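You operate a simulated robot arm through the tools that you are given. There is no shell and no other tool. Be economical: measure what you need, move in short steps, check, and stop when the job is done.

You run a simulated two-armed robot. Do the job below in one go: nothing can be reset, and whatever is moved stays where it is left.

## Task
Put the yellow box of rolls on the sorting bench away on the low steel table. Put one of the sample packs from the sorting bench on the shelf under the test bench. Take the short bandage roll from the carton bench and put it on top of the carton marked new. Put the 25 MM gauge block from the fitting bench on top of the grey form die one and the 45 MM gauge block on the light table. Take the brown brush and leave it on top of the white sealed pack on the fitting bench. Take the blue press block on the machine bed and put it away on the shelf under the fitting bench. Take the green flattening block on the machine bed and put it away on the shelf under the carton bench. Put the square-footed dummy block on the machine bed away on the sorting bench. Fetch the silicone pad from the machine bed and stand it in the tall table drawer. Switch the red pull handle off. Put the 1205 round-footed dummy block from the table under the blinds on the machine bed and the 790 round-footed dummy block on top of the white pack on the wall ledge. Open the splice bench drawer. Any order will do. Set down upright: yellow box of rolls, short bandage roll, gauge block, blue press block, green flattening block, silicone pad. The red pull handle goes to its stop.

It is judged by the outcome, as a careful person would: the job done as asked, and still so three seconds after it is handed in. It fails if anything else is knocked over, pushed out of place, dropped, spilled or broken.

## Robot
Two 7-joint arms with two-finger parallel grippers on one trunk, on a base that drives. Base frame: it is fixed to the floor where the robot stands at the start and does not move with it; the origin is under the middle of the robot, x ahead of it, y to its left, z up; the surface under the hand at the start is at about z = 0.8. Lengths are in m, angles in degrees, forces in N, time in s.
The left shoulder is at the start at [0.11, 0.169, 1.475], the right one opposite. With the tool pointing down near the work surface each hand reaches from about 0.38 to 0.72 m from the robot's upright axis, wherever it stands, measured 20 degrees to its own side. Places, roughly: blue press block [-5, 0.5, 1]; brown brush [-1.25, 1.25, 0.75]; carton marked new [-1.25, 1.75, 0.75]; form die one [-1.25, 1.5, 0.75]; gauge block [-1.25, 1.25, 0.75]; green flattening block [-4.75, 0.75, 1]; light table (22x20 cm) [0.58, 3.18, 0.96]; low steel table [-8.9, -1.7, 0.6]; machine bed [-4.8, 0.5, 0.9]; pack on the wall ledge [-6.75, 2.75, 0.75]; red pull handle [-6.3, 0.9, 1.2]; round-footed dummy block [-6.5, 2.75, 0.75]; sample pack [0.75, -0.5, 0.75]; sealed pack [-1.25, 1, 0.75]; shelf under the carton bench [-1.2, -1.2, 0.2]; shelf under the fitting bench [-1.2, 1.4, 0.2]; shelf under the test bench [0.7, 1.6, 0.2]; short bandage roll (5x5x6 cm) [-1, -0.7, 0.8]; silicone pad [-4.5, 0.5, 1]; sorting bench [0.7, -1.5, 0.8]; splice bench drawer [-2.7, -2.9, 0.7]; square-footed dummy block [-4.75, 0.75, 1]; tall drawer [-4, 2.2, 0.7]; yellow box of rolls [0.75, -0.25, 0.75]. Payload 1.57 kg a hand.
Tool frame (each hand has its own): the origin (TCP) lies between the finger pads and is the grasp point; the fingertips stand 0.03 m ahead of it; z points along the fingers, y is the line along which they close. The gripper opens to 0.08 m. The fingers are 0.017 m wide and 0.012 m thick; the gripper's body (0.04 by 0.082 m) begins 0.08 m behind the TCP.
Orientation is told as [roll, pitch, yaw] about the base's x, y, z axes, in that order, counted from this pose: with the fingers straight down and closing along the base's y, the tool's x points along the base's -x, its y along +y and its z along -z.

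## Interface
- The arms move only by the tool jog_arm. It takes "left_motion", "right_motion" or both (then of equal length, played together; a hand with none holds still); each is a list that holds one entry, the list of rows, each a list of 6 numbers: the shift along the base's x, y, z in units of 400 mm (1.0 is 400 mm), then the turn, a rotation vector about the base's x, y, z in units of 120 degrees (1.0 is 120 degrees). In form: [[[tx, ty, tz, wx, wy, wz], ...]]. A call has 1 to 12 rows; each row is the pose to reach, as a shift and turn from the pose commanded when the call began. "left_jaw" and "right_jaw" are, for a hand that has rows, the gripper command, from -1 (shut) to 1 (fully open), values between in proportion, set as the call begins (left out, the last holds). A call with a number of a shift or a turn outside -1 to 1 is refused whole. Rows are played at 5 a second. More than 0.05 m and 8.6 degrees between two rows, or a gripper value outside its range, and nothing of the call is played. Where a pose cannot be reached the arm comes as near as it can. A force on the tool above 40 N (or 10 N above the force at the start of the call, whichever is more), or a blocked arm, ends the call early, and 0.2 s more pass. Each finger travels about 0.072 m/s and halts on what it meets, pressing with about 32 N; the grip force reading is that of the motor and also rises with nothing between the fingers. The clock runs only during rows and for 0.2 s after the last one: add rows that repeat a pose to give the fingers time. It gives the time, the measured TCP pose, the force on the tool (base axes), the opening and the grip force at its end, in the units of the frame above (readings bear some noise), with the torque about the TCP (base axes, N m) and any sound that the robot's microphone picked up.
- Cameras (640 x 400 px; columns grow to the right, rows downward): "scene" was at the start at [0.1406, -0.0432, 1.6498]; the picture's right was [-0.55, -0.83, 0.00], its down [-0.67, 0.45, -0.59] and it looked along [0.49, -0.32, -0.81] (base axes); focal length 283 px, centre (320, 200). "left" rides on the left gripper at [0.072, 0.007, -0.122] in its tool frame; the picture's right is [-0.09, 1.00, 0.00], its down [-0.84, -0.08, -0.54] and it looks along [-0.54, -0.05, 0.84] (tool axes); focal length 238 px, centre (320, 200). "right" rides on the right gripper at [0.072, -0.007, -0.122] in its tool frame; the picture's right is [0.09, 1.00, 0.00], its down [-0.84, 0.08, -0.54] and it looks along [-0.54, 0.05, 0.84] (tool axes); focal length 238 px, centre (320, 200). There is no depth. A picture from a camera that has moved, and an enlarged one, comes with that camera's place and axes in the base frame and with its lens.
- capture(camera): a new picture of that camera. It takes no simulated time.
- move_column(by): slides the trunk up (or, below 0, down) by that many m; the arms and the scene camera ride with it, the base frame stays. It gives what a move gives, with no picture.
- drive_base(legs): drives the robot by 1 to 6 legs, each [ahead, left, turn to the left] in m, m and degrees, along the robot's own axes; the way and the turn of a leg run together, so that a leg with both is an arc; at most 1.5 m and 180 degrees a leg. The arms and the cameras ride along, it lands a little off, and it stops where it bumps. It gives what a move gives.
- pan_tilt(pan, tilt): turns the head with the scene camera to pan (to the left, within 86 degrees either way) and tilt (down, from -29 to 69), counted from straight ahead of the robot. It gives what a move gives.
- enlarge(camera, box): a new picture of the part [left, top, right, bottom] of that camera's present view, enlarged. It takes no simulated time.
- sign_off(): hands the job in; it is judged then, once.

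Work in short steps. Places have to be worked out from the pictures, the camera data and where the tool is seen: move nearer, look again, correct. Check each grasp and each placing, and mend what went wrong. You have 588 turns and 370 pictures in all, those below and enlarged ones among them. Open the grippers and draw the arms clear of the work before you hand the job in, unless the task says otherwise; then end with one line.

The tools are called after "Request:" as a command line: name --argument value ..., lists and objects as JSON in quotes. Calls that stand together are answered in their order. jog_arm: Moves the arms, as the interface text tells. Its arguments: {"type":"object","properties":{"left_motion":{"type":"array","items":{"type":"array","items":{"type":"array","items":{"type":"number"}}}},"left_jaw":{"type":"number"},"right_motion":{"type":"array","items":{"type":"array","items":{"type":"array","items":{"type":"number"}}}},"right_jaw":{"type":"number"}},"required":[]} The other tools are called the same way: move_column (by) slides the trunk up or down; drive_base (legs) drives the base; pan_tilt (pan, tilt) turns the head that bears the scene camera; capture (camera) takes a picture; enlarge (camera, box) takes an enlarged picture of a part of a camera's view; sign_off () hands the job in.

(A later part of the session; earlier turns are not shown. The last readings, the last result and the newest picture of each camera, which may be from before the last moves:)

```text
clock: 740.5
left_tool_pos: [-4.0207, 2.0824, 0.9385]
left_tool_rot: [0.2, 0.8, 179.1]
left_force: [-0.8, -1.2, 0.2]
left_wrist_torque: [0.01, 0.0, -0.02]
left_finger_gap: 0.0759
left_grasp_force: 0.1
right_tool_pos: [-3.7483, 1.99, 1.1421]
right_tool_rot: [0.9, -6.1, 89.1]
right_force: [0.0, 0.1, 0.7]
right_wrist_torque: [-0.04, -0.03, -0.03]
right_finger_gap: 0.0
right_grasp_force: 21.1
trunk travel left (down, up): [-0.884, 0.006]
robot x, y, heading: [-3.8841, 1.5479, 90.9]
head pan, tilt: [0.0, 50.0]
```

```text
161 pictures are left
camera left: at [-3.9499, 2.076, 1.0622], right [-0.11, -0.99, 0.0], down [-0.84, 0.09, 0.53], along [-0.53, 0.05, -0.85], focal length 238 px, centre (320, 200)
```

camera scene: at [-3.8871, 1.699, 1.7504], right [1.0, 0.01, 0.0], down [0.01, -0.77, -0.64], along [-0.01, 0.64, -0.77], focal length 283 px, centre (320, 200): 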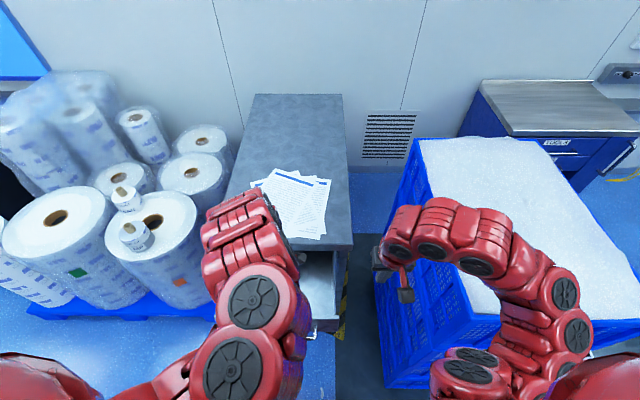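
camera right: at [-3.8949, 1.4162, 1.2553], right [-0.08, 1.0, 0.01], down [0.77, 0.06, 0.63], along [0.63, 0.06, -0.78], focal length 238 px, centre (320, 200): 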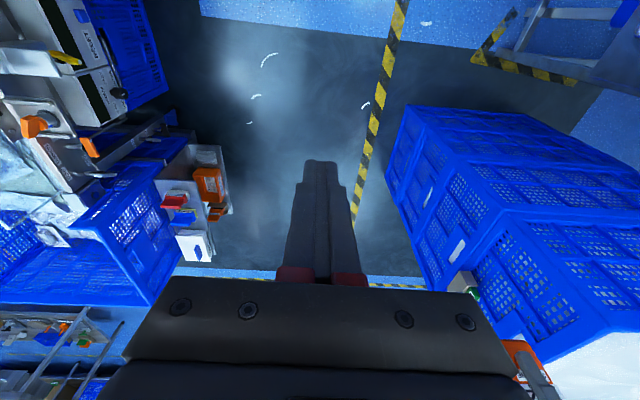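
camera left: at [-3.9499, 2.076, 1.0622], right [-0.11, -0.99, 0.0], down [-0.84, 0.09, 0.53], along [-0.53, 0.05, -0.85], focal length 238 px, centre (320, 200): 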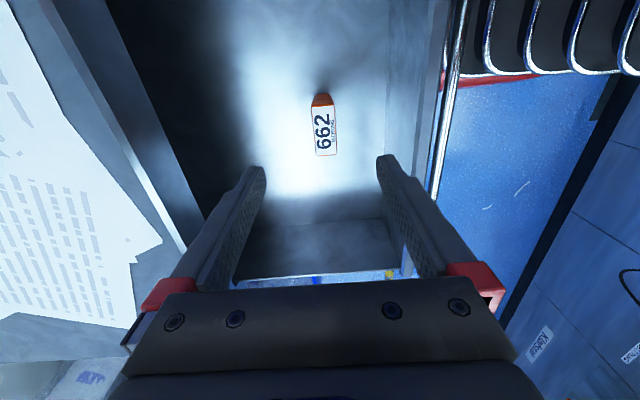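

The pad stands upright in the drawer. Next: back to the bed for the blue PRESS (right) and 905 (left). I back off and drive round to face the bed.

Request:
drive_base --legs '[[-0.12, 0, 0], [0, 0, 89], [0.98, -0.2, 0], [0, 0, 90]]'

Request:
pan_tilt --pan 0 --tilt 45

Request:
capture --camera "scene"

```text
clock: 754.2
left_tool_pos: [-4.7588, 1.0914, 0.94]
left_tool_rot: [0.2, 0.7, -2.3]
left_force: [-0.7, 0.3, 0.5]
left_wrist_torque: [0.0, -0.04, -0.01]
left_finger_gap: 0.076
left_grasp_force: 0.0
right_tool_pos: [-5.0291, 1.1929, 1.1424]
right_tool_rot: [1.0, -6.2, -92.4]
right_force: [0.9, -0.4, 1.0]
right_wrist_torque: [0.01, 0.0, 0.0]
right_finger_gap: 0.0
right_grasp_force: 21.3
trunk travel left (down, up): [-0.884, 0.006]
robot x, y, heading: [-4.8815, 1.6323, -91.1]
head pan, tilt: [0.0, 50.0]
```

```text
clock: 754.9
left_tool_pos: [-4.7578, 1.091, 0.9376]
left_tool_rot: [0.2, 0.7, -2.5]
left_force: [-0.5, -0.4, 1.3]
left_wrist_torque: [0.01, 0.02, -0.03]
left_finger_gap: 0.0759
left_grasp_force: 0.1
right_tool_pos: [-5.0291, 1.1922, 1.1417]
right_tool_rot: [1.0, -6.2, -92.4]
right_force: [-0.3, -0.1, -0.6]
right_wrist_torque: [0.01, 0.02, -0.03]
right_finger_gap: 0.0
right_grasp_force: 21.2
trunk travel left (down, up): [-0.884, 0.006]
robot x, y, heading: [-4.8807, 1.6289, -91.1]
head pan, tilt: [0.0, 45.0]
```

```text
160 pictures are left
camera scene: at [-4.8818, 1.4674, 1.7571], right [-1.0, 0.02, 0.0], down [0.01, 0.71, -0.71], along [-0.01, -0.71, -0.71], focal length 283 px, centre (320, 200)
```

scene: 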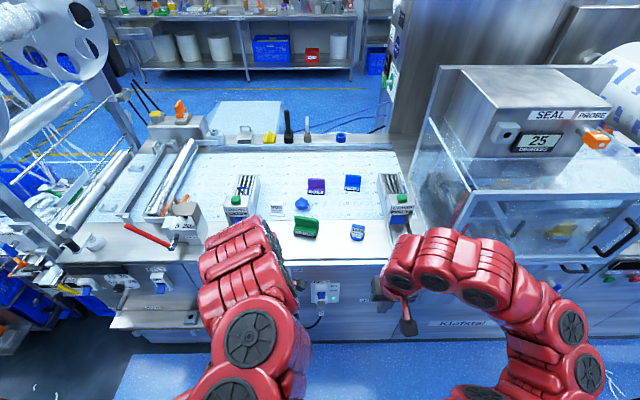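

Request:
enlarge --camera "scene" --box '[220, 150, 420, 260]'

```text
3.20 times, centred on (320, 205) of scene
camera zoom: at [-4.8818, 1.4674, 1.7571], right [-1.0, 0.02, 0.0], down [0.01, 0.71, -0.71], along [-0.01, -0.71, -0.71], focal length 906 px, centre (320, 184)
```

zoom: 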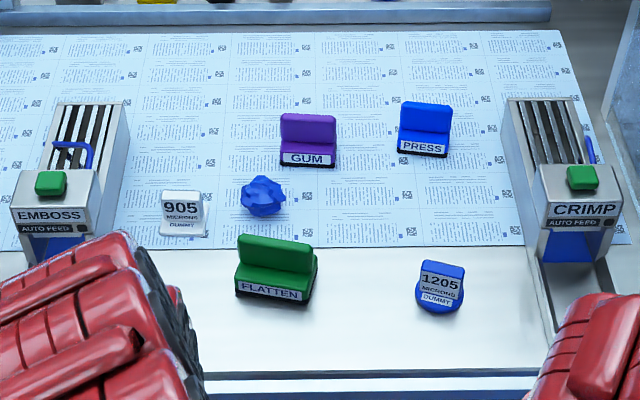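

PRESS is at about (-5.037,0.555), 905 at (-4.721,0.673). I raise/extend the left hand and extend and turn the right hand so it closes along y.

Request:
jog_arm --left_motion '[[[0, 0, 0.08, 0, 0, 0], [0, -0.05, 0.16, 0, 0, 0], [0, -0.12, 0.22, 0, 0, 0], [0, -0.19, 0.28, 0, 0, 0], [0, -0.26, 0.34, 0, 0, 0], [0, -0.32, 0.38, 0, 0, 0], [0, -0.38, 0.4, 0, 0, 0], [0, -0.38, 0.4, 0, 0, 0], [0, -0.38, 0.4, 0, 0, 0], [0, -0.38, 0.4, 0, 0, 0], [0, -0.38, 0.4, 0, 0, 0]]]' --right_motion '[[[0, -0.06, 0, 0.025, 0, 0], [0, -0.12, 0, 0.05, 0, 0], [0, -0.17, 0, 0.05, 0, 0], [0, -0.22, 0, 0.05, 0, 0], [0, -0.27, 0, 0.05, 0, 0], [0, -0.32, 0, 0.05, 0, 0], [0, -0.37, 0, 0.05, 0, 0], [0, -0.42, 0, 0.05, 0, 0], [0, -0.46, 0, 0.05, 0, 0], [0, -0.48, 0, 0.05, 0, 0], [0, -0.5, 0, 0.05, 0, 0]]]' --right_jaw 1

Request:
jog_arm --right_motion '[[[0, 0, 0, 0, 0, -0.068], [0, 0, 0, 0, 0, -0.136], [0, 0, 0, 0, 0, -0.204], [0, 0, 0, 0, 0, -0.272], [0, 0, 0, 0, 0, -0.34], [0, 0, 0, 0, 0, -0.408], [0, 0, 0, 0, 0, -0.476], [0, 0, 0, 0, 0, -0.544], [0, 0, 0, 0, 0, -0.612], [0, 0, 0, 0, 0, -0.68], [0, 0, 0, 0, 0, -0.73]]]'

Request:
capture --camera "right"

```text
clock: 757.5
left_tool_pos: [-4.7653, 0.9366, 1.0977]
left_tool_rot: [0.5, 0.4, -2.4]
left_force: [-0.2, -0.5, -0.2]
left_wrist_torque: [0.03, -0.05, -0.01]
left_finger_gap: 0.0761
left_grasp_force: 0.0
left hand out of reach, approached as far as the arm can: row 1, 2, 3
right_tool_pos: [-5.0228, 0.9731, 1.1687]
right_tool_rot: [-1.0, -6.0, -89.1]
right_force: [-0.2, -0.3, -0.9]
right_wrist_torque: [-0.01, -0.03, 0.01]
right_finger_gap: 0.08
right_grasp_force: 0.0
right hand out of reach, approached as far as the arm can: row 1, 2, 3, 4, 5, 6, 7, 8, 9, 10
trunk travel left (down, up): [-0.884, 0.006]
robot x, y, heading: [-4.8782, 1.6324, -91.0]
head pan, tilt: [0.0, 45.0]
stopped in row 11 (right hand): the arm was blocked; the commanded pose is now the measured one
```

```text
clock: 759.9
left_tool_pos: [-4.7602, 0.9376, 1.1]
left_tool_rot: [0.4, 0.7, -2.3]
left_force: [0.5, -0.4, -0.5]
left_wrist_torque: [0.0, 0.0, 0.01]
left_finger_gap: 0.0759
left_grasp_force: 0.1
right_tool_pos: [-5.0178, 0.9738, 1.1713]
right_tool_rot: [-1.3, -5.8, -176.7]
right_force: [-0.1, -0.4, 0.3]
right_wrist_torque: [-0.03, 0.01, 0.0]
right_finger_gap: 0.0801
right_grasp_force: 0.0
trunk travel left (down, up): [-0.884, 0.006]
robot x, y, heading: [-4.8788, 1.6316, -91.1]
head pan, tilt: [0.0, 45.0]
```

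```text
158 pictures are left
camera right: at [-4.9338, 0.982, 1.2846], right [0.14, -0.99, -0.03], down [-0.77, -0.13, 0.62], along [-0.62, -0.07, -0.78], focal length 238 px, centre (320, 200)
```

right: 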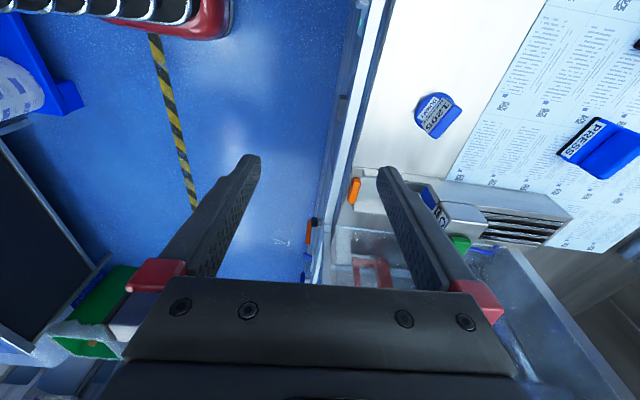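

Good. I correct the small tilt and drive in so the right hand is over PRESS.

Request:
drive_base --legs '[[0.3, 0, 1]]'

Request:
jog_arm --right_motion '[[[0, -0.08, -0.03, 0, -0.048, 0], [-0.02, -0.18, -0.06, 0.01, -0.048, 0], [-0.02, -0.22, -0.15, 0.01, -0.048, 0]]]'

Request:
capture --camera "right"

```text
clock: 761.9
left_tool_pos: [-4.75, 0.6417, 1.0998]
left_tool_rot: [0.2, 0.6, -1.4]
left_force: [-1.0, -0.6, 0.3]
left_wrist_torque: [-0.01, -0.05, -0.04]
left_finger_gap: 0.0761
left_grasp_force: 0.1
right_tool_pos: [-5.0099, 0.6754, 1.1727]
right_tool_rot: [-1.1, -5.9, -175.9]
right_force: [0.2, -0.5, 0.6]
right_wrist_torque: [0.03, 0.0, 0.0]
right_finger_gap: 0.0803
right_grasp_force: 0.0
trunk travel left (down, up): [-0.884, 0.006]
robot x, y, heading: [-4.8837, 1.33, -90.2]
head pan, tilt: [0.0, 45.0]
```

```text
clock: 762.7
left_tool_pos: [-4.7484, 0.6398, 1.0966]
left_tool_rot: [0.2, 0.9, -1.4]
left_force: [0.4, -0.6, -0.7]
left_wrist_torque: [0.04, 0.01, -0.02]
left_finger_gap: 0.0761
left_grasp_force: 0.1
right_tool_pos: [-5.0066, 0.6181, 1.1159]
right_tool_rot: [-2.0, -0.2, -175.6]
right_force: [-0.3, 0.7, -0.9]
right_wrist_torque: [0.01, 0.03, 0.02]
right_finger_gap: 0.0798
right_grasp_force: 0.1
right hand out of reach, approached as far as the arm can: row 2, 3
trunk travel left (down, up): [-0.884, 0.006]
robot x, y, heading: [-4.8784, 1.3331, -90.1]
head pan, tilt: [0.0, 45.0]
```

```text
157 pictures are left
camera right: at [-4.9352, 0.6234, 1.238], right [0.17, -0.99, -0.04], down [-0.83, -0.16, 0.54], along [-0.54, -0.06, -0.84], focal length 238 px, centre (320, 200)
```

right: 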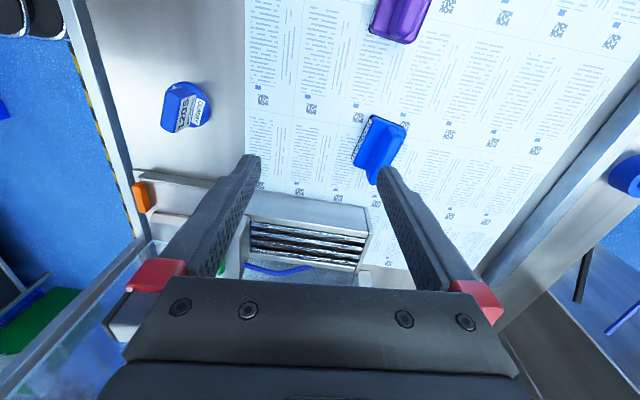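

Request:
drive_base --legs '[[0.05, 0, 0]]'

Request:
move_column --by -0.08

Request:
jog_arm --right_motion '[[[-0.03, -0.04, -0.03, 0.01, 0, -0.02], [-0.055, -0.06, -0.06, 0.016, 0, -0.035]]]'

Request:
capture --camera "right"

```text
clock: 763.6
left_tool_pos: [-4.7532, 0.5964, 1.1034]
left_tool_rot: [0.0, 0.7, -1.5]
left_force: [0.5, -0.7, 0.6]
left_wrist_torque: [-0.06, -0.02, 0.03]
left_finger_gap: 0.076
left_grasp_force: 0.0
right_tool_pos: [-5.0112, 0.5735, 1.1202]
right_tool_rot: [-1.6, -0.2, -175.8]
right_force: [0.4, 0.6, 0.6]
right_wrist_torque: [-0.07, -0.03, -0.03]
right_finger_gap: 0.0802
right_grasp_force: 0.1
trunk travel left (down, up): [-0.884, 0.006]
robot x, y, heading: [-4.8773, 1.2812, -90.0]
head pan, tilt: [0.0, 45.0]
```

```text
clock: 764.8
left_tool_pos: [-4.751, 0.5926, 1.0199]
left_tool_rot: [0.3, 0.6, -1.5]
left_force: [-0.7, 1.1, 0.3]
left_wrist_torque: [-0.02, 0.02, 0.01]
left_finger_gap: 0.0761
left_grasp_force: 0.3
right_tool_pos: [-5.0102, 0.5696, 1.0374]
right_tool_rot: [-1.9, -0.2, -175.7]
right_force: [0.0, 0.2, 0.3]
right_wrist_torque: [0.0, 0.02, 0.02]
right_finger_gap: 0.08
right_grasp_force: 0.1
trunk travel left (down, up): [-0.804, 0.086]
robot x, y, heading: [-4.878, 1.2819, -89.8]
head pan, tilt: [0.0, 45.0]
```

```text
clock: 765.4
left_tool_pos: [-4.7532, 0.5912, 1.0194]
left_tool_rot: [0.4, 0.6, -1.5]
left_force: [-0.2, 0.1, 0.1]
left_wrist_torque: [0.03, 0.01, -0.02]
left_finger_gap: 0.0757
left_grasp_force: 0.0
right_tool_pos: [-5.0312, 0.5765, 1.0225]
right_tool_rot: [-3.7, 0.0, -179.4]
right_force: [0.2, 0.0, 0.2]
right_wrist_torque: [0.04, 0.01, 0.02]
right_finger_gap: 0.0801
right_grasp_force: 0.2
right hand out of reach, approached as far as the arm can: row 1, 2
trunk travel left (down, up): [-0.804, 0.086]
robot x, y, heading: [-4.8788, 1.2839, -90.1]
head pan, tilt: [0.0, 45.0]
```

```text
156 pictures are left
camera right: at [-4.9594, 0.5734, 1.1455], right [0.1, -0.99, -0.06], down [-0.84, -0.12, 0.53], along [-0.54, 0.0, -0.84], focal length 238 px, centre (320, 200)
```

right: 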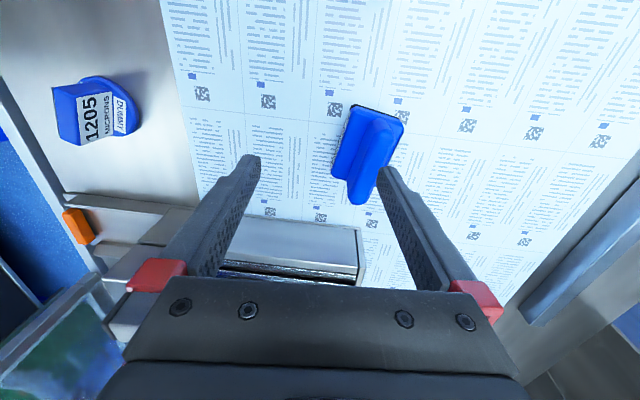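

I untilt, creep 0.03 m closer, and go down over PRESS's body (centre ≈ (-5.033,0.55)).

Request:
drive_base --legs '[[0.03, 0, 0]]'

Request:
jog_arm --right_motion '[[[0, 0, -0.02, -0.03, 0, 0], [0, 0, -0.05, -0.03, 0, 0]]]'

Request:
capture --camera "right"

```text
clock: 766.2
left_tool_pos: [-4.751, 0.5654, 1.0227]
left_tool_rot: [0.1, 0.6, -1.6]
left_force: [0.0, 0.8, -0.5]
left_wrist_torque: [0.01, 0.04, 0.01]
left_finger_gap: 0.0759
left_grasp_force: 0.1
right_tool_pos: [-5.03, 0.5511, 1.027]
right_tool_rot: [-3.5, -0.1, -179.4]
right_force: [-0.6, 0.3, -0.8]
right_wrist_torque: [-0.04, 0.0, 0.01]
right_finger_gap: 0.08
right_grasp_force: 0.1
trunk travel left (down, up): [-0.804, 0.086]
robot x, y, heading: [-4.8803, 1.2556, -89.7]
head pan, tilt: [0.0, 45.0]
```

```text
clock: 766.9
left_tool_pos: [-4.754, 0.563, 1.0203]
left_tool_rot: [0.3, 0.6, -1.5]
left_force: [-0.1, -0.7, 0.9]
left_wrist_torque: [0.03, -0.04, -0.01]
left_finger_gap: 0.0763
left_grasp_force: 0.1
right_tool_pos: [-5.0311, 0.5481, 1.0039]
right_tool_rot: [0.0, 0.0, -179.5]
right_force: [-0.1, 0.4, 0.0]
right_wrist_torque: [0.03, -0.05, -0.03]
right_finger_gap: 0.08
right_grasp_force: 0.1
trunk travel left (down, up): [-0.804, 0.086]
robot x, y, heading: [-4.8787, 1.253, -90.2]
head pan, tilt: [0.0, 45.0]
```

```text
155 pictures are left
camera right: at [-4.9592, 0.5533, 1.1261], right [0.1, -0.99, 0.0], down [-0.84, -0.08, 0.54], along [-0.54, -0.05, -0.84], focal length 238 px, centre (320, 200)
```

right: 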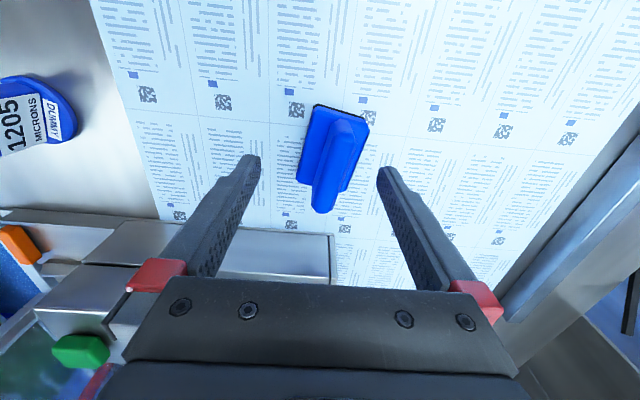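

Now centred. I rotate -11° to match the block, and descend onto the ridge.

Request:
jog_arm --right_motion '[[[0.008, -0.008, -0.02, 0, 0, -0.05], [0.016, -0.016, -0.05, 0, 0, -0.096], [0.016, -0.016, -0.08, 0, 0, -0.096], [0.016, -0.016, -0.1, 0, 0, -0.096]]]'

Request:
capture --camera "right"

```text
clock: 767.9
left_tool_pos: [-4.7515, 0.5629, 1.0186]
left_tool_rot: [0.4, 0.7, -1.4]
left_force: [0.0, 0.5, 0.7]
left_wrist_torque: [0.01, -0.02, -0.01]
left_finger_gap: 0.0759
left_grasp_force: 0.1
right_tool_pos: [-5.0244, 0.5444, 0.9651]
right_tool_rot: [-0.1, 0.0, 168.9]
right_force: [-0.3, 1.0, -0.6]
right_wrist_torque: [-0.04, 0.02, -0.02]
right_finger_gap: 0.0803
right_grasp_force: 0.2
right hand out of reach, approached as far as the arm can: row 4
trunk travel left (down, up): [-0.804, 0.086]
robot x, y, heading: [-4.8824, 1.2573, -90.1]
head pan, tilt: [0.0, 45.0]
```

```text
154 pictures are left
camera right: at [-4.9513, 0.5353, 1.0864], right [-0.1, -0.99, 0.0], down [-0.84, 0.08, 0.54], along [-0.54, 0.05, -0.84], focal length 238 px, centre (320, 200)
```

right: 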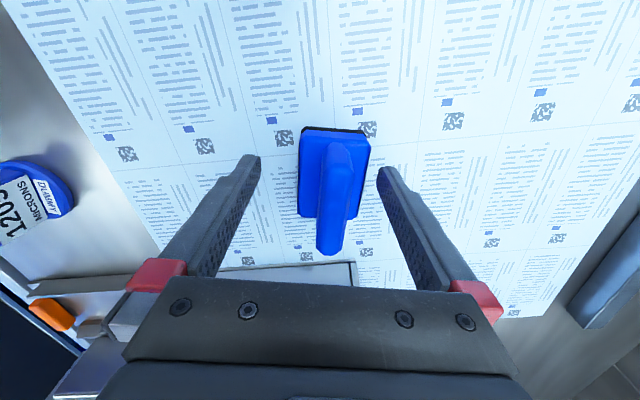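

Request:
jog_arm --right_motion '[[[0, 0, 0, 0, 0, 0], [0, 0, 0, 0, 0, 0], [0, 0, 0, 0, 0, 0], [0, 0, 0, 0, 0, 0], [0, 0, 0, 0, 0, 0]]]' --right_jaw -1

Request:
jog_arm --right_motion '[[[0, 0, 0.05, 0, 0, 0], [0, 0, 0.13, 0, 0, 0], [0, 0, 0.22, 0, 0, 0]]]'

Request:
capture --camera "right"

Request:
capture --camera "left"

```text
clock: 769.0
left_tool_pos: [-4.752, 0.5629, 1.0188]
left_tool_rot: [0.3, 0.7, -1.4]
left_force: [1.1, 0.0, 0.9]
left_wrist_torque: [-0.01, -0.02, -0.02]
left_finger_gap: 0.0759
left_grasp_force: 0.2
right_tool_pos: [-5.0239, 0.5441, 0.9641]
right_tool_rot: [0.0, 0.0, 169.0]
right_force: [-0.4, -0.6, 0.5]
right_wrist_torque: [-0.05, 0.05, 0.05]
right_finger_gap: 0.0176
right_grasp_force: 31.9
trunk travel left (down, up): [-0.804, 0.086]
robot x, y, heading: [-4.8787, 1.2554, -89.9]
head pan, tilt: [0.0, 45.0]
```

```text
clock: 769.9
left_tool_pos: [-4.7515, 0.5621, 1.0188]
left_tool_rot: [0.3, 0.6, -1.5]
left_force: [0.4, 0.2, -0.2]
left_wrist_torque: [0.0, -0.01, 0.03]
left_finger_gap: 0.0759
left_grasp_force: 0.1
right_tool_pos: [-5.0231, 0.5444, 1.0535]
right_tool_rot: [-0.1, 0.0, 169.0]
right_force: [0.1, -0.2, -1.2]
right_wrist_torque: [-0.03, -0.08, 0.0]
right_finger_gap: 0.0176
right_grasp_force: 32.0
trunk travel left (down, up): [-0.804, 0.086]
robot x, y, heading: [-4.8812, 1.2549, -89.9]
head pan, tilt: [0.0, 45.0]
```

```text
153 pictures are left
camera right: at [-4.9516, 0.5352, 1.1745], right [-0.1, -1.0, 0.0], down [-0.84, 0.08, 0.54], along [-0.54, 0.06, -0.84], focal length 238 px, centre (320, 200)
```

right: 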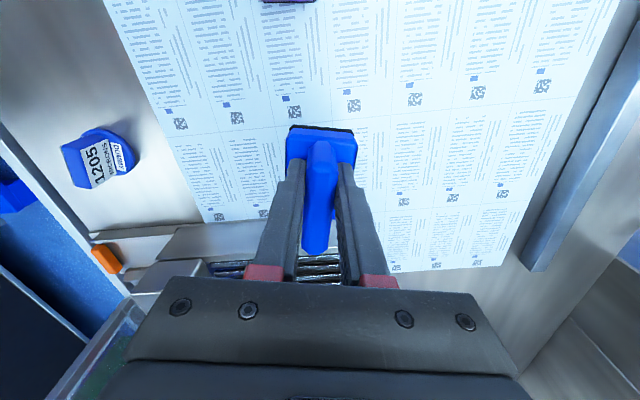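

```text
152 pictures are left
camera left: at [-4.8215, 0.5696, 1.1421], right [0.12, 0.99, 0.0], down [0.84, -0.1, 0.53], along [0.53, -0.06, -0.85], focal length 238 px, centre (320, 200)
```

left: 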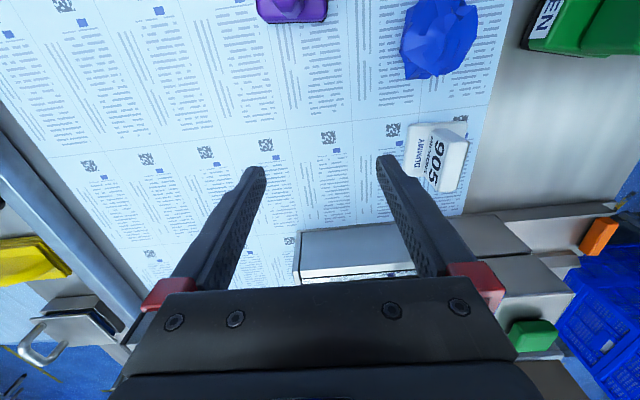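

PRESS is held. Now the left hand goes above 905 at about (-4.722,0.67).

Request:
jog_arm --left_motion '[[[0.02, 0.09, 0, 0, 0, 0], [0.045, 0.18, 0, 0, 0, 0], [0.072, 0.267, 0, 0, 0, 0.012]]]'

Request:
capture --camera "left"

```text
clock: 770.6
left_tool_pos: [-4.7233, 0.6247, 1.0003]
left_tool_rot: [0.6, 0.7, -0.1]
left_force: [1.3, -0.7, -0.6]
left_wrist_torque: [0.03, 0.02, 0.04]
left_finger_gap: 0.076
left_grasp_force: 0.1
left hand out of reach, approached as far as the arm can: row 2, 3
right_tool_pos: [-5.0236, 0.5415, 1.0508]
right_tool_rot: [-0.2, 0.0, 169.0]
right_force: [-0.4, -1.3, -1.5]
right_wrist_torque: [0.0, -0.02, -0.02]
right_finger_gap: 0.0178
right_grasp_force: 31.6
trunk travel left (down, up): [-0.804, 0.086]
robot x, y, heading: [-4.8795, 1.2558, -90.1]
head pan, tilt: [0.0, 45.0]
```

```text
151 pictures are left
camera left: at [-4.7925, 0.63, 1.1243], right [0.09, 1.0, 0.01], down [0.84, -0.08, 0.53], along [0.53, -0.04, -0.85], focal length 238 px, centre (320, 200)
```

left: 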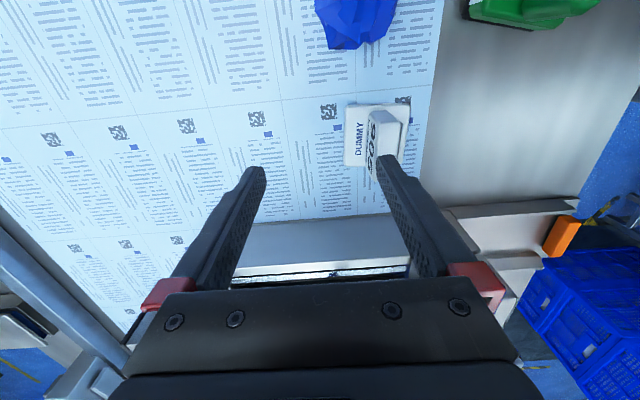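

Request:
drive_base --legs '[[-0.05, 0, 0]]'

Request:
capture --camera "left"

```text
clock: 771.6
left_tool_pos: [-4.7228, 0.6711, 0.9995]
left_tool_rot: [0.5, 0.6, -0.2]
left_force: [-0.3, -0.9, -1.1]
left_wrist_torque: [0.01, -0.01, 0.02]
left_finger_gap: 0.0761
left_grasp_force: 0.0
right_tool_pos: [-5.0259, 0.5881, 1.049]
right_tool_rot: [-0.3, 0.0, 168.9]
right_force: [0.2, -0.3, -1.8]
right_wrist_torque: [0.05, -0.01, 0.01]
right_finger_gap: 0.0177
right_grasp_force: 32.3
trunk travel left (down, up): [-0.804, 0.086]
robot x, y, heading: [-4.8777, 1.304, -90.3]
head pan, tilt: [0.0, 45.0]
```

```text
150 pictures are left
camera left: at [-4.7932, 0.6759, 1.123], right [0.09, 1.0, 0.01], down [0.84, -0.08, 0.53], along [0.53, -0.04, -0.85], focal length 238 px, centre (320, 200)
```

left: 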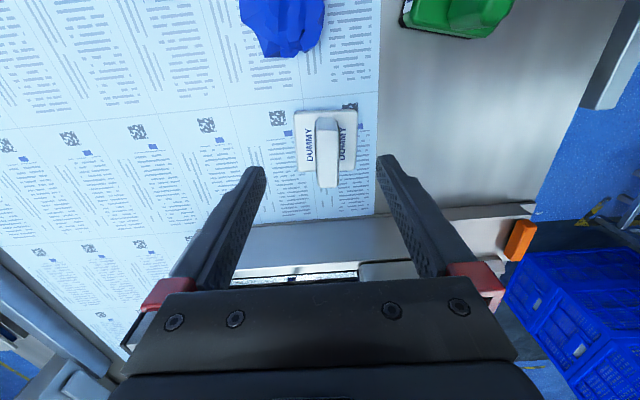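

905 is centred between the fingers. I go down and close on its blade.

Request:
jog_arm --left_motion '[[[-0.005, 0.01, -0.05, 0, 0, 0], [-0.01, 0.015, -0.1, 0, 0, 0], [-0.01, 0.015, -0.115, 0, 0, 0]]]'

Request:
jog_arm --left_motion '[[[0, 0, 0, 0, 0, 0], [0, 0, 0, 0, 0, 0], [0, 0, 0, 0, 0, 0], [0, 0, 0, 0, 0, 0], [0, 0, 0, 0, 0, 0]]]' --left_jaw -1

Request:
capture --camera "left"

```text
clock: 772.4
left_tool_pos: [-4.7274, 0.6808, 0.9576]
left_tool_rot: [0.3, 0.7, -0.1]
left_force: [0.3, 0.2, 0.2]
left_wrist_torque: [0.01, 0.0, 0.02]
left_finger_gap: 0.076
left_grasp_force: 0.1
right_tool_pos: [-5.025, 0.5938, 1.0533]
right_tool_rot: [0.1, 0.0, 168.9]
right_force: [0.1, 0.8, -2.8]
right_wrist_torque: [-0.04, -0.04, -0.04]
right_finger_gap: 0.0179
right_grasp_force: 32.0
trunk travel left (down, up): [-0.804, 0.086]
robot x, y, heading: [-4.8799, 1.3016, -89.9]
head pan, tilt: [0.0, 45.0]
```

```text
clock: 773.6
left_tool_pos: [-4.7265, 0.6798, 0.9571]
left_tool_rot: [0.4, 0.7, -0.1]
left_force: [0.2, -0.4, 2.0]
left_wrist_torque: [-0.11, 0.0, 0.01]
left_finger_gap: 0.017
left_grasp_force: 31.8
right_tool_pos: [-5.0247, 0.5938, 1.0521]
right_tool_rot: [-0.1, 0.0, 168.9]
right_force: [-0.3, 0.0, -2.2]
right_wrist_torque: [-0.01, -0.04, -0.02]
right_finger_gap: 0.0178
right_grasp_force: 32.6
trunk travel left (down, up): [-0.804, 0.086]
robot x, y, heading: [-4.8841, 1.3018, -89.9]
head pan, tilt: [0.0, 45.0]
```

```text
149 pictures are left
camera left: at [-4.7974, 0.6858, 1.0801], right [0.09, 1.0, 0.01], down [0.84, -0.08, 0.53], along [0.53, -0.04, -0.85], focal length 238 px, centre (320, 200)
```

left: 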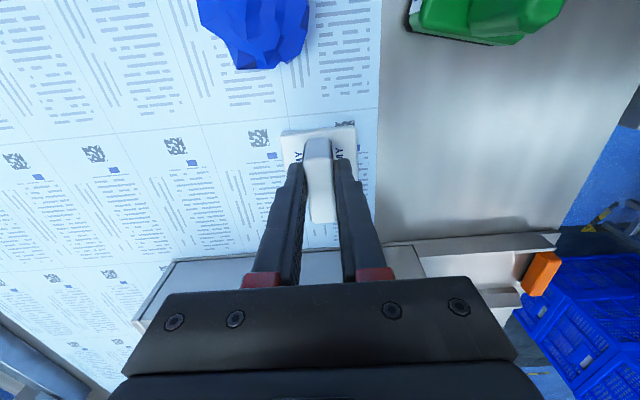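

Held. I raise the trunk and reverse out of the machine.

Request:
move_column --by 0.085

Request:
jog_arm --left_motion '[[[0, 0, 0.1, 0, 0, 0], [0, -0.03, 0.18, 0, 0, 0]]]'

Request:
drive_base --legs '[[-0.4, 0, 0]]'

Request:
capture --camera "left"

Request:
capture --camera "scene"

```text
clock: 774.8
left_tool_pos: [-4.7276, 0.6802, 1.0416]
left_tool_rot: [0.3, 0.7, -0.1]
left_force: [0.0, 0.1, -0.8]
left_wrist_torque: [-0.01, 0.01, -0.01]
left_finger_gap: 0.0169
left_grasp_force: 31.9
right_tool_pos: [-5.0246, 0.5921, 1.138]
right_tool_rot: [-0.1, 0.0, 168.9]
right_force: [0.3, 0.1, -1.2]
right_wrist_torque: [-0.01, -0.06, 0.03]
right_finger_gap: 0.0176
right_grasp_force: 32.0
trunk travel left (down, up): [-0.889, 0.001]
robot x, y, heading: [-4.8821, 1.3014, -90.1]
head pan, tilt: [0.0, 45.0]
```

```text
clock: 775.4
left_tool_pos: [-4.7268, 0.6676, 1.1125]
left_tool_rot: [0.8, 0.7, -0.2]
left_force: [0.6, -0.2, -1.3]
left_wrist_torque: [0.01, 0.01, 0.01]
left_finger_gap: 0.0173
left_grasp_force: 32.6
right_tool_pos: [-5.0249, 0.5927, 1.1369]
right_tool_rot: [0.0, 0.0, 168.9]
right_force: [0.1, -0.1, -1.8]
right_wrist_torque: [0.0, -0.04, 0.04]
right_finger_gap: 0.0178
right_grasp_force: 32.3
trunk travel left (down, up): [-0.889, 0.001]
robot x, y, heading: [-4.8815, 1.3051, -90.0]
head pan, tilt: [0.0, 45.0]
```

```text
clock: 777.9
left_tool_pos: [-4.7244, 1.0666, 1.1123]
left_tool_rot: [0.7, 0.7, 0.2]
left_force: [-0.6, -0.2, -1.2]
left_wrist_torque: [0.0, -0.01, -0.01]
left_finger_gap: 0.0169
left_grasp_force: 31.8
right_tool_pos: [-5.0211, 0.9905, 1.1368]
right_tool_rot: [-0.2, 0.0, 169.1]
right_force: [0.8, 0.2, -2.4]
right_wrist_torque: [-0.05, -0.03, 0.0]
right_finger_gap: 0.0173
right_grasp_force: 31.6
trunk travel left (down, up): [-0.889, 0.001]
robot x, y, heading: [-4.8811, 1.7, -89.7]
head pan, tilt: [0.0, 45.0]
```

```text
148 pictures are left
camera left: at [-4.7941, 1.0716, 1.2344], right [0.09, 1.0, 0.01], down [0.84, -0.08, 0.53], along [0.53, -0.04, -0.85], focal length 238 px, centre (320, 200)
```

left: 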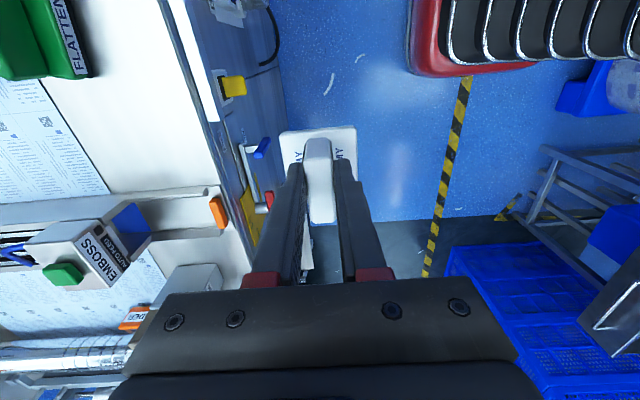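

```text
147 pictures are left
camera scene: at [-4.8812, 1.5364, 1.7618], right [-1.0, 0.0, 0.0], down [0.0, 0.71, -0.71], along [0.0, -0.71, -0.71], focal length 283 px, centre (320, 200)
```

scene: 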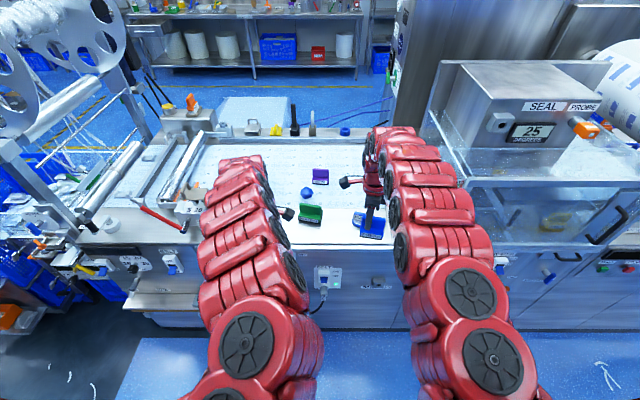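

Both held. I turn east and drive toward the fitting bench, then look at its lower shelf.

Request:
drive_base --legs '[[0, 0, 90], [1.4, -0.12, 0], [0.7, 0, 0]]'

Request:
pan_tilt --pan 0 --tilt 30

Request:
capture --camera "scene"

```text
clock: 792.0
left_tool_pos: [-2.1666, 1.692, 1.1129]
left_tool_rot: [0.6, 0.8, 89.0]
left_force: [-0.6, 0.1, -0.6]
left_wrist_torque: [-0.07, 0.05, 0.01]
left_finger_gap: 0.0169
left_grasp_force: 31.8
right_tool_pos: [-2.0952, 1.3927, 1.1376]
right_tool_rot: [-0.1, 0.0, -102.0]
right_force: [0.1, -0.2, -1.2]
right_wrist_torque: [0.07, -0.01, 0.02]
right_finger_gap: 0.0179
right_grasp_force: 32.0
trunk travel left (down, up): [-0.889, 0.001]
robot x, y, heading: [-2.8033, 1.5503, -1.0]
head pan, tilt: [0.0, 45.0]
```

```text
clock: 792.8
left_tool_pos: [-2.1661, 1.6933, 1.1122]
left_tool_rot: [0.7, 0.7, 89.0]
left_force: [1.1, -0.4, -0.3]
left_wrist_torque: [0.0, 0.01, -0.01]
left_finger_gap: 0.0173
left_grasp_force: 32.2
right_tool_pos: [-2.0939, 1.3923, 1.1361]
right_tool_rot: [-0.1, 0.0, -102.1]
right_force: [-0.7, -0.6, -1.2]
right_wrist_torque: [0.03, 0.01, 0.03]
right_finger_gap: 0.0177
right_grasp_force: 32.0
trunk travel left (down, up): [-0.889, 0.001]
robot x, y, heading: [-2.8056, 1.5488, -1.1]
head pan, tilt: [0.0, 30.0]
```

```text
146 pictures are left
camera scene: at [-2.632, 1.543, 1.7845], right [-0.02, -1.0, 0.0], down [-0.5, 0.01, -0.87], along [0.87, -0.02, -0.5], focal length 283 px, centre (320, 200)
```

scene: 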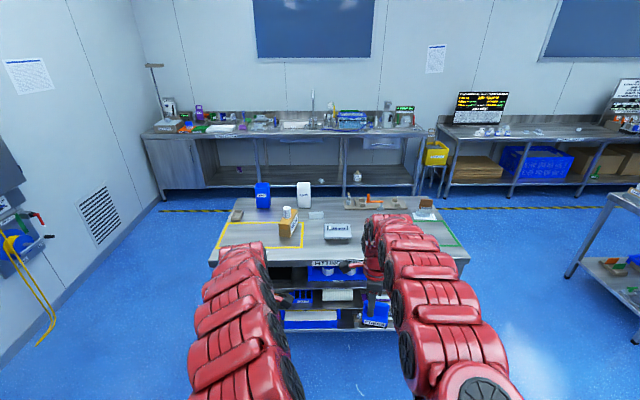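

Request:
move_column --by -0.4

Request:
drive_base --legs '[[0, -0.75, 0]]'

Request:
pan_tilt --pan 28 --tilt 30

Request:
capture --camera "scene"

Request:
enlarge --camera "scene" --box '[200, 150, 440, 300]'

```text
clock: 796.6
left_tool_pos: [-2.1653, 1.6922, 0.712]
left_tool_rot: [0.5, 0.7, 89.0]
left_force: [0.9, -0.4, 0.1]
left_wrist_torque: [-0.03, 0.02, -0.04]
left_finger_gap: 0.017
left_grasp_force: 31.8
right_tool_pos: [-2.0953, 1.3921, 0.7371]
right_tool_rot: [0.0, -0.1, -102.1]
right_force: [-0.5, -0.2, -1.4]
right_wrist_torque: [0.03, 0.01, -0.03]
right_finger_gap: 0.0176
right_grasp_force: 31.9
trunk travel left (down, up): [-0.489, 0.401]
robot x, y, heading: [-2.8024, 1.5511, -0.9]
head pan, tilt: [0.0, 30.0]
```

```text
clock: 799.3
left_tool_pos: [-2.1415, 1.2579, 0.7113]
left_tool_rot: [0.8, 0.6, 81.1]
left_force: [-0.1, -0.8, -0.5]
left_wrist_torque: [0.03, 0.01, 0.03]
left_finger_gap: 0.0173
left_grasp_force: 32.5
right_tool_pos: [-2.1131, 0.9515, 0.7355]
right_tool_rot: [-0.2, 0.2, -109.8]
right_force: [0.0, -1.2, -1.9]
right_wrist_torque: [0.07, -0.02, 0.02]
right_finger_gap: 0.0182
right_grasp_force: 32.2
trunk travel left (down, up): [-0.489, 0.401]
robot x, y, heading: [-2.792, 1.2029, -8.7]
head pan, tilt: [0.0, 30.0]
stopped in leg 1: the robot was blocked; the commanded pose is now the measured one
```

```text
clock: 800.2
left_tool_pos: [-2.1412, 1.2601, 0.7105]
left_tool_rot: [0.7, 0.7, 81.1]
left_force: [-0.5, -0.5, -1.8]
left_wrist_torque: [-0.04, 0.01, -0.01]
left_finger_gap: 0.0172
left_grasp_force: 32.5
right_tool_pos: [-2.1138, 0.9561, 0.7369]
right_tool_rot: [-0.2, 0.1, -109.7]
right_force: [-0.7, 0.4, -2.0]
right_wrist_torque: [0.05, -0.02, -0.03]
right_finger_gap: 0.0178
right_grasp_force: 32.0
trunk travel left (down, up): [-0.489, 0.401]
robot x, y, heading: [-2.7898, 1.2059, -8.9]
head pan, tilt: [28.0, 30.0]
```

```text
145 pictures are left
camera scene: at [-2.6279, 1.2192, 1.3846], right [0.32, -0.95, 0.0], down [-0.47, -0.16, -0.87], along [0.82, 0.28, -0.5], focal length 283 px, centre (320, 200)
```

scene: 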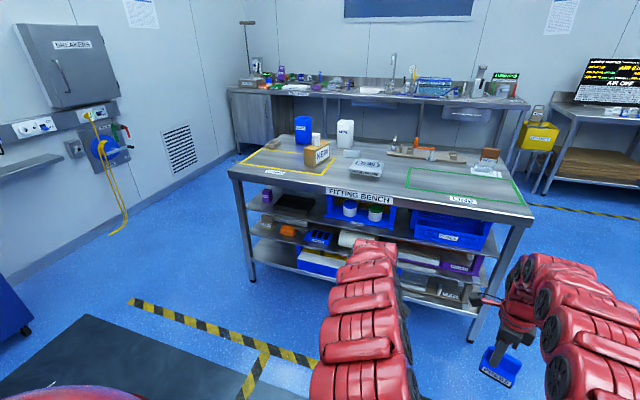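

```text
2.67 times, centred on (320, 225) of scene
camera zoom: at [-2.6279, 1.2192, 1.3846], right [0.32, -0.95, 0.0], down [-0.47, -0.16, -0.87], along [0.82, 0.28, -0.5], focal length 755 px, centre (320, 133)
```

zoom: 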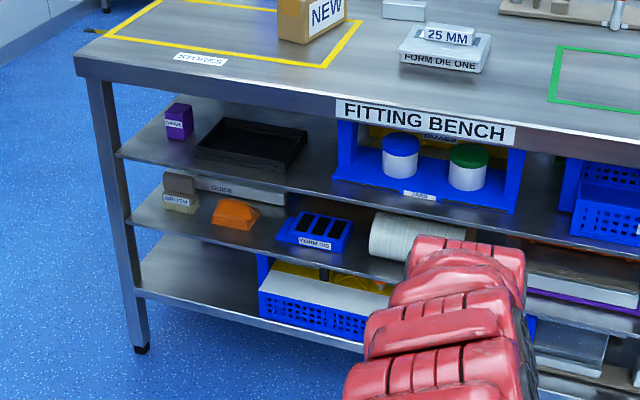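

My sidestep was blocked by the unwinder side; I move back off it. The bench's lowest shelf (z≈0.19) has only ~0.19 m headroom, free at y≈1.78–1.98, so I'll need to regrasp PRESS with a tilted tool. First I move away and check the unwinder side.

Request:
drive_base --legs '[[0.1, 0.3, 9]]'

Request:
pan_tilt --pan -80 --tilt 45

Request:
capture --camera "scene"

```text
clock: 802.3
left_tool_pos: [-2.0328, 1.6489, 0.7116]
left_tool_rot: [0.7, 0.7, 89.7]
left_force: [0.2, -0.3, -1.5]
left_wrist_torque: [0.02, -0.03, -0.02]
left_finger_gap: 0.0172
left_grasp_force: 31.9
right_tool_pos: [-1.9592, 1.3506, 0.7364]
right_tool_rot: [-0.1, 0.0, -101.2]
right_force: [-0.2, 0.3, -0.9]
right_wrist_torque: [0.04, -0.02, -0.03]
right_finger_gap: 0.0177
right_grasp_force: 31.8
trunk travel left (down, up): [-0.489, 0.401]
robot x, y, heading: [-2.6701, 1.4944, -0.3]
head pan, tilt: [28.0, 30.0]
```

```text
clock: 804.2
left_tool_pos: [-2.0329, 1.6487, 0.7118]
left_tool_rot: [0.7, 0.8, 89.7]
left_force: [-0.3, 0.9, -1.1]
left_wrist_torque: [-0.01, 0.0, 0.01]
left_finger_gap: 0.0171
left_grasp_force: 31.8
right_tool_pos: [-1.9588, 1.3493, 0.7377]
right_tool_rot: [-0.1, -0.1, -101.2]
right_force: [-0.2, -1.0, -1.2]
right_wrist_torque: [0.02, 0.0, 0.0]
right_finger_gap: 0.0177
right_grasp_force: 31.2
trunk travel left (down, up): [-0.489, 0.401]
robot x, y, heading: [-2.6656, 1.4974, -0.3]
head pan, tilt: [-80.0, 45.0]
```

```text
143 pictures are left
camera scene: at [-2.5753, 1.4138, 1.3621], right [-0.99, -0.17, 0.0], down [-0.12, 0.7, -0.71], along [0.12, -0.7, -0.71], focal length 283 px, centre (320, 200)
```

scene: 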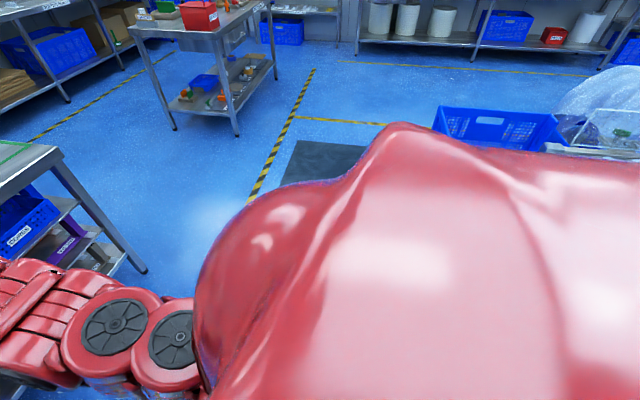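

Nothing seems toppled there; I'll check again later. I raise the trunk, turn the right hand so PRESS's ridge points along x, and bring it over a free spot on the fitting bench's west edge.

Request:
move_column --by 0.35

Request:
jog_arm --right_motion '[[[0, 0, 0, 0, 0, 0.07], [0, 0, 0, 0, 0, 0.14], [0, 0, 0, 0, 0, 0.21], [0, 0, 0, 0, 0, 0.28], [0, 0, 0, 0, 0, 0.35], [0, 0, 0, 0, 0, 0.42], [0, 0, 0, 0, 0, 0.49], [0, 0, 0, 0, 0, 0.56], [0, 0, 0, 0, 0, 0.63], [0, 0, 0, 0, 0, 0.7], [0, 0, 0, 0, 0, 0.77], [0, 0, 0, 0, 0, 0.84]]]'

Request:
drive_base --legs '[[0.6, -0.08, 0]]'

Request:
capture --camera "right"

```text
clock: 807.6
left_tool_pos: [-2.0321, 1.649, 1.0622]
left_tool_rot: [0.7, 0.8, 89.7]
left_force: [-0.1, 1.0, -1.3]
left_wrist_torque: [-0.03, 0.0, -0.04]
left_finger_gap: 0.0171
left_grasp_force: 31.8
right_tool_pos: [-1.9591, 1.3511, 1.0865]
right_tool_rot: [0.0, 0.0, -101.3]
right_force: [0.0, 0.1, -1.7]
right_wrist_torque: [0.04, -0.01, 0.01]
right_finger_gap: 0.0176
right_grasp_force: 32.0
trunk travel left (down, up): [-0.839, 0.051]
robot x, y, heading: [-2.6684, 1.4959, -0.5]
head pan, tilt: [-80.0, 45.0]
```

```text
clock: 810.2
left_tool_pos: [-2.0334, 1.648, 1.0617]
left_tool_rot: [0.7, 0.7, 89.7]
left_force: [-0.4, -0.1, -0.8]
left_wrist_torque: [-0.05, 0.0, 0.0]
left_finger_gap: 0.0173
left_grasp_force: 31.4
right_tool_pos: [-1.9594, 1.3506, 1.0875]
right_tool_rot: [0.0, 0.0, -0.4]
right_force: [-0.6, -0.8, -2.0]
right_wrist_torque: [0.0, 0.04, 0.03]
right_finger_gap: 0.0176
right_grasp_force: 32.1
trunk travel left (down, up): [-0.839, 0.051]
robot x, y, heading: [-2.6695, 1.494, -0.5]
head pan, tilt: [-80.0, 45.0]
```

```text
clock: 813.6
left_tool_pos: [-1.4358, 1.5609, 1.0627]
left_tool_rot: [0.7, 0.7, 89.6]
left_force: [-0.5, -0.4, -0.7]
left_wrist_torque: [-0.02, -0.02, -0.01]
left_finger_gap: 0.017
left_grasp_force: 31.6
right_tool_pos: [-1.3632, 1.2618, 1.0868]
right_tool_rot: [0.0, 0.0, -0.5]
right_force: [0.4, 0.0, -1.5]
right_wrist_torque: [-0.01, 0.05, -0.03]
right_finger_gap: 0.0177
right_grasp_force: 32.2
trunk travel left (down, up): [-0.839, 0.051]
robot x, y, heading: [-2.0699, 1.4099, -0.5]
head pan, tilt: [-80.0, 45.0]
```

```text
142 pictures are left
camera right: at [-1.4342, 1.2548, 1.2091], right [-0.08, 1.0, 0.0], down [0.84, 0.07, 0.54], along [0.54, 0.04, -0.84], focal length 238 px, centre (320, 200)
```

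right: 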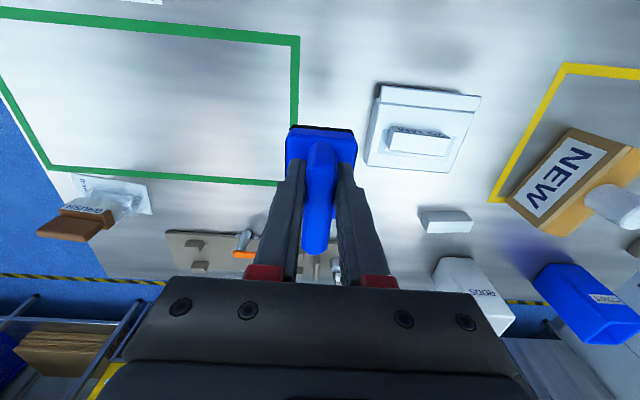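

There is a free patch between the green rectangle and die ONE. I set PRESS down there at about (-1.43,1.285).

Request:
jog_arm --right_motion '[[[-0.06, 0.02, -0.09, 0, 0, 0], [-0.12, 0.04, -0.18, 0, 0, 0], [-0.17, 0.055, -0.29, 0, 0, 0], [-0.17, 0.055, -0.41, 0, 0, 0], [-0.17, 0.055, -0.5, 0, 0, 0], [-0.17, 0.055, -0.54, 0, 0, 0], [-0.17, 0.055, -0.555, 0, 0, 0], [-0.17, 0.055, -0.57, 0, 0, 0], [-0.17, 0.055, -0.582, 0, 0, 0], [-0.17, 0.055, -0.594, 0, 0, 0]]]'

Request:
capture --camera "right"

```text
clock: 815.6
left_tool_pos: [-1.441, 1.5609, 1.0648]
left_tool_rot: [0.5, 0.7, 89.6]
left_force: [-0.1, 1.2, -0.5]
left_wrist_torque: [0.01, 0.02, -0.02]
left_finger_gap: 0.0172
left_grasp_force: 32.4
right_tool_pos: [-1.4294, 1.2832, 0.8632]
right_tool_rot: [-0.1, -0.6, -0.7]
right_force: [-13.9, -0.9, 30.7]
right_wrist_torque: [0.22, 0.63, -0.03]
right_finger_gap: 0.0176
right_grasp_force: 31.9
trunk travel left (down, up): [-0.839, 0.051]
robot x, y, heading: [-2.0693, 1.4118, -0.7]
head pan, tilt: [-80.0, 45.0]
stopped in row 9 (right hand): the force on the tool passed its limit at 43 N (the readings are from after the stop); the commanded pose is now the measured one
```

```text
141 pictures are left
camera right: at [-1.503, 1.2761, 0.9842], right [-0.08, 1.0, 0.0], down [0.83, 0.07, 0.55], along [0.55, 0.04, -0.83], focal length 238 px, centre (320, 200)
```

right: 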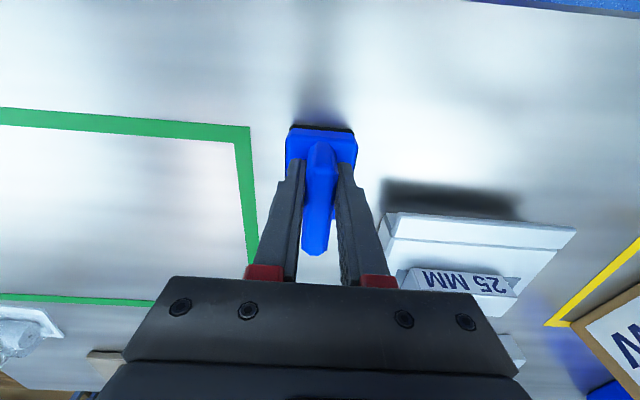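

It is on the bench. I open, lift, then tilt the tool 60° forward behind the block.

Request:
jog_arm --right_motion '[[[0, 0, 0.01, 0, 0, 0], [0, 0, 0.01, 0, 0, 0], [0, 0, 0.01, 0, 0, 0], [0, 0, 0.1, 0, 0, 0], [0, 0, 0.2, 0, 0, 0]]]' --right_jaw 0.4

Request:
jog_arm --right_motion '[[[-0.04, 0, 0.03, 0, -0.065, 0], [-0.08, 0, 0.06, 0, -0.13, 0], [-0.12, 0, 0.08, 0, -0.195, 0], [-0.16, 0, 0.09, 0, -0.26, 0], [-0.2, 0, 0.09, 0, -0.325, 0], [-0.23, 0, 0.08, 0, -0.39, 0], [-0.26, 0, 0.07, 0, -0.45, 0], [-0.28, 0, 0.06, 0, -0.5, 0]]]'

Request:
capture --camera "right"

```text
clock: 816.8
left_tool_pos: [-1.4381, 1.56, 1.0626]
left_tool_rot: [0.8, 0.7, 89.5]
left_force: [-0.9, -0.6, -0.7]
left_wrist_torque: [0.0, 0.0, -0.03]
left_finger_gap: 0.0171
left_grasp_force: 32.3
right_tool_pos: [-1.4299, 1.2818, 0.9406]
right_tool_rot: [-0.1, -0.4, -0.7]
right_force: [0.6, -0.3, 0.6]
right_wrist_torque: [0.01, 0.01, -0.01]
right_finger_gap: 0.0564
right_grasp_force: 0.0
trunk travel left (down, up): [-0.839, 0.051]
robot x, y, heading: [-2.0749, 1.4096, -0.5]
head pan, tilt: [-80.0, 45.0]
```

```text
clock: 818.8
left_tool_pos: [-1.4378, 1.5585, 1.0618]
left_tool_rot: [0.6, 0.7, 89.4]
left_force: [-0.4, 0.3, -0.3]
left_wrist_torque: [-0.01, -0.01, 0.05]
left_finger_gap: 0.0171
left_grasp_force: 31.8
right_tool_pos: [-1.3919, 1.2312, 0.9235]
right_tool_rot: [-33.1, -60.4, 35.0]
right_force: [-0.1, 0.0, -0.2]
right_wrist_torque: [-0.01, 0.01, 0.02]
right_finger_gap: 0.0561
right_grasp_force: 0.0
right hand out of reach, approached as far as the arm can: row 2, 3, 4, 5, 6, 7, 8
trunk travel left (down, up): [-0.839, 0.051]
robot x, y, heading: [-2.072, 1.4092, -0.6]
head pan, tilt: [-80.0, 45.0]
stopped in row 8 (right hand): the arm was blocked; the commanded pose is now the measured one
```

```text
140 pictures are left
camera right: at [-1.5312, 1.2066, 0.9134], right [-0.13, 0.93, -0.35], down [-0.16, 0.33, 0.93], along [0.98, 0.18, 0.11], focal length 238 px, centre (320, 200)
```

right: 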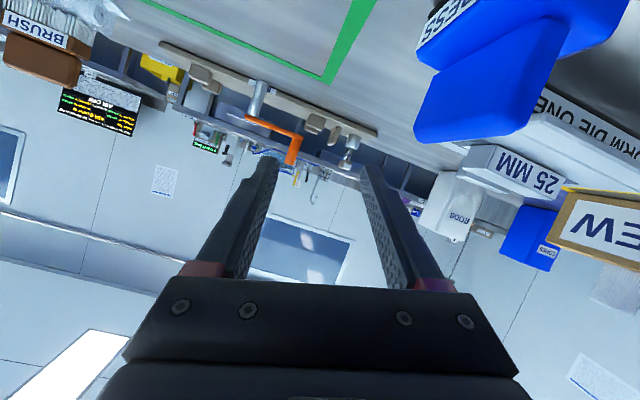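

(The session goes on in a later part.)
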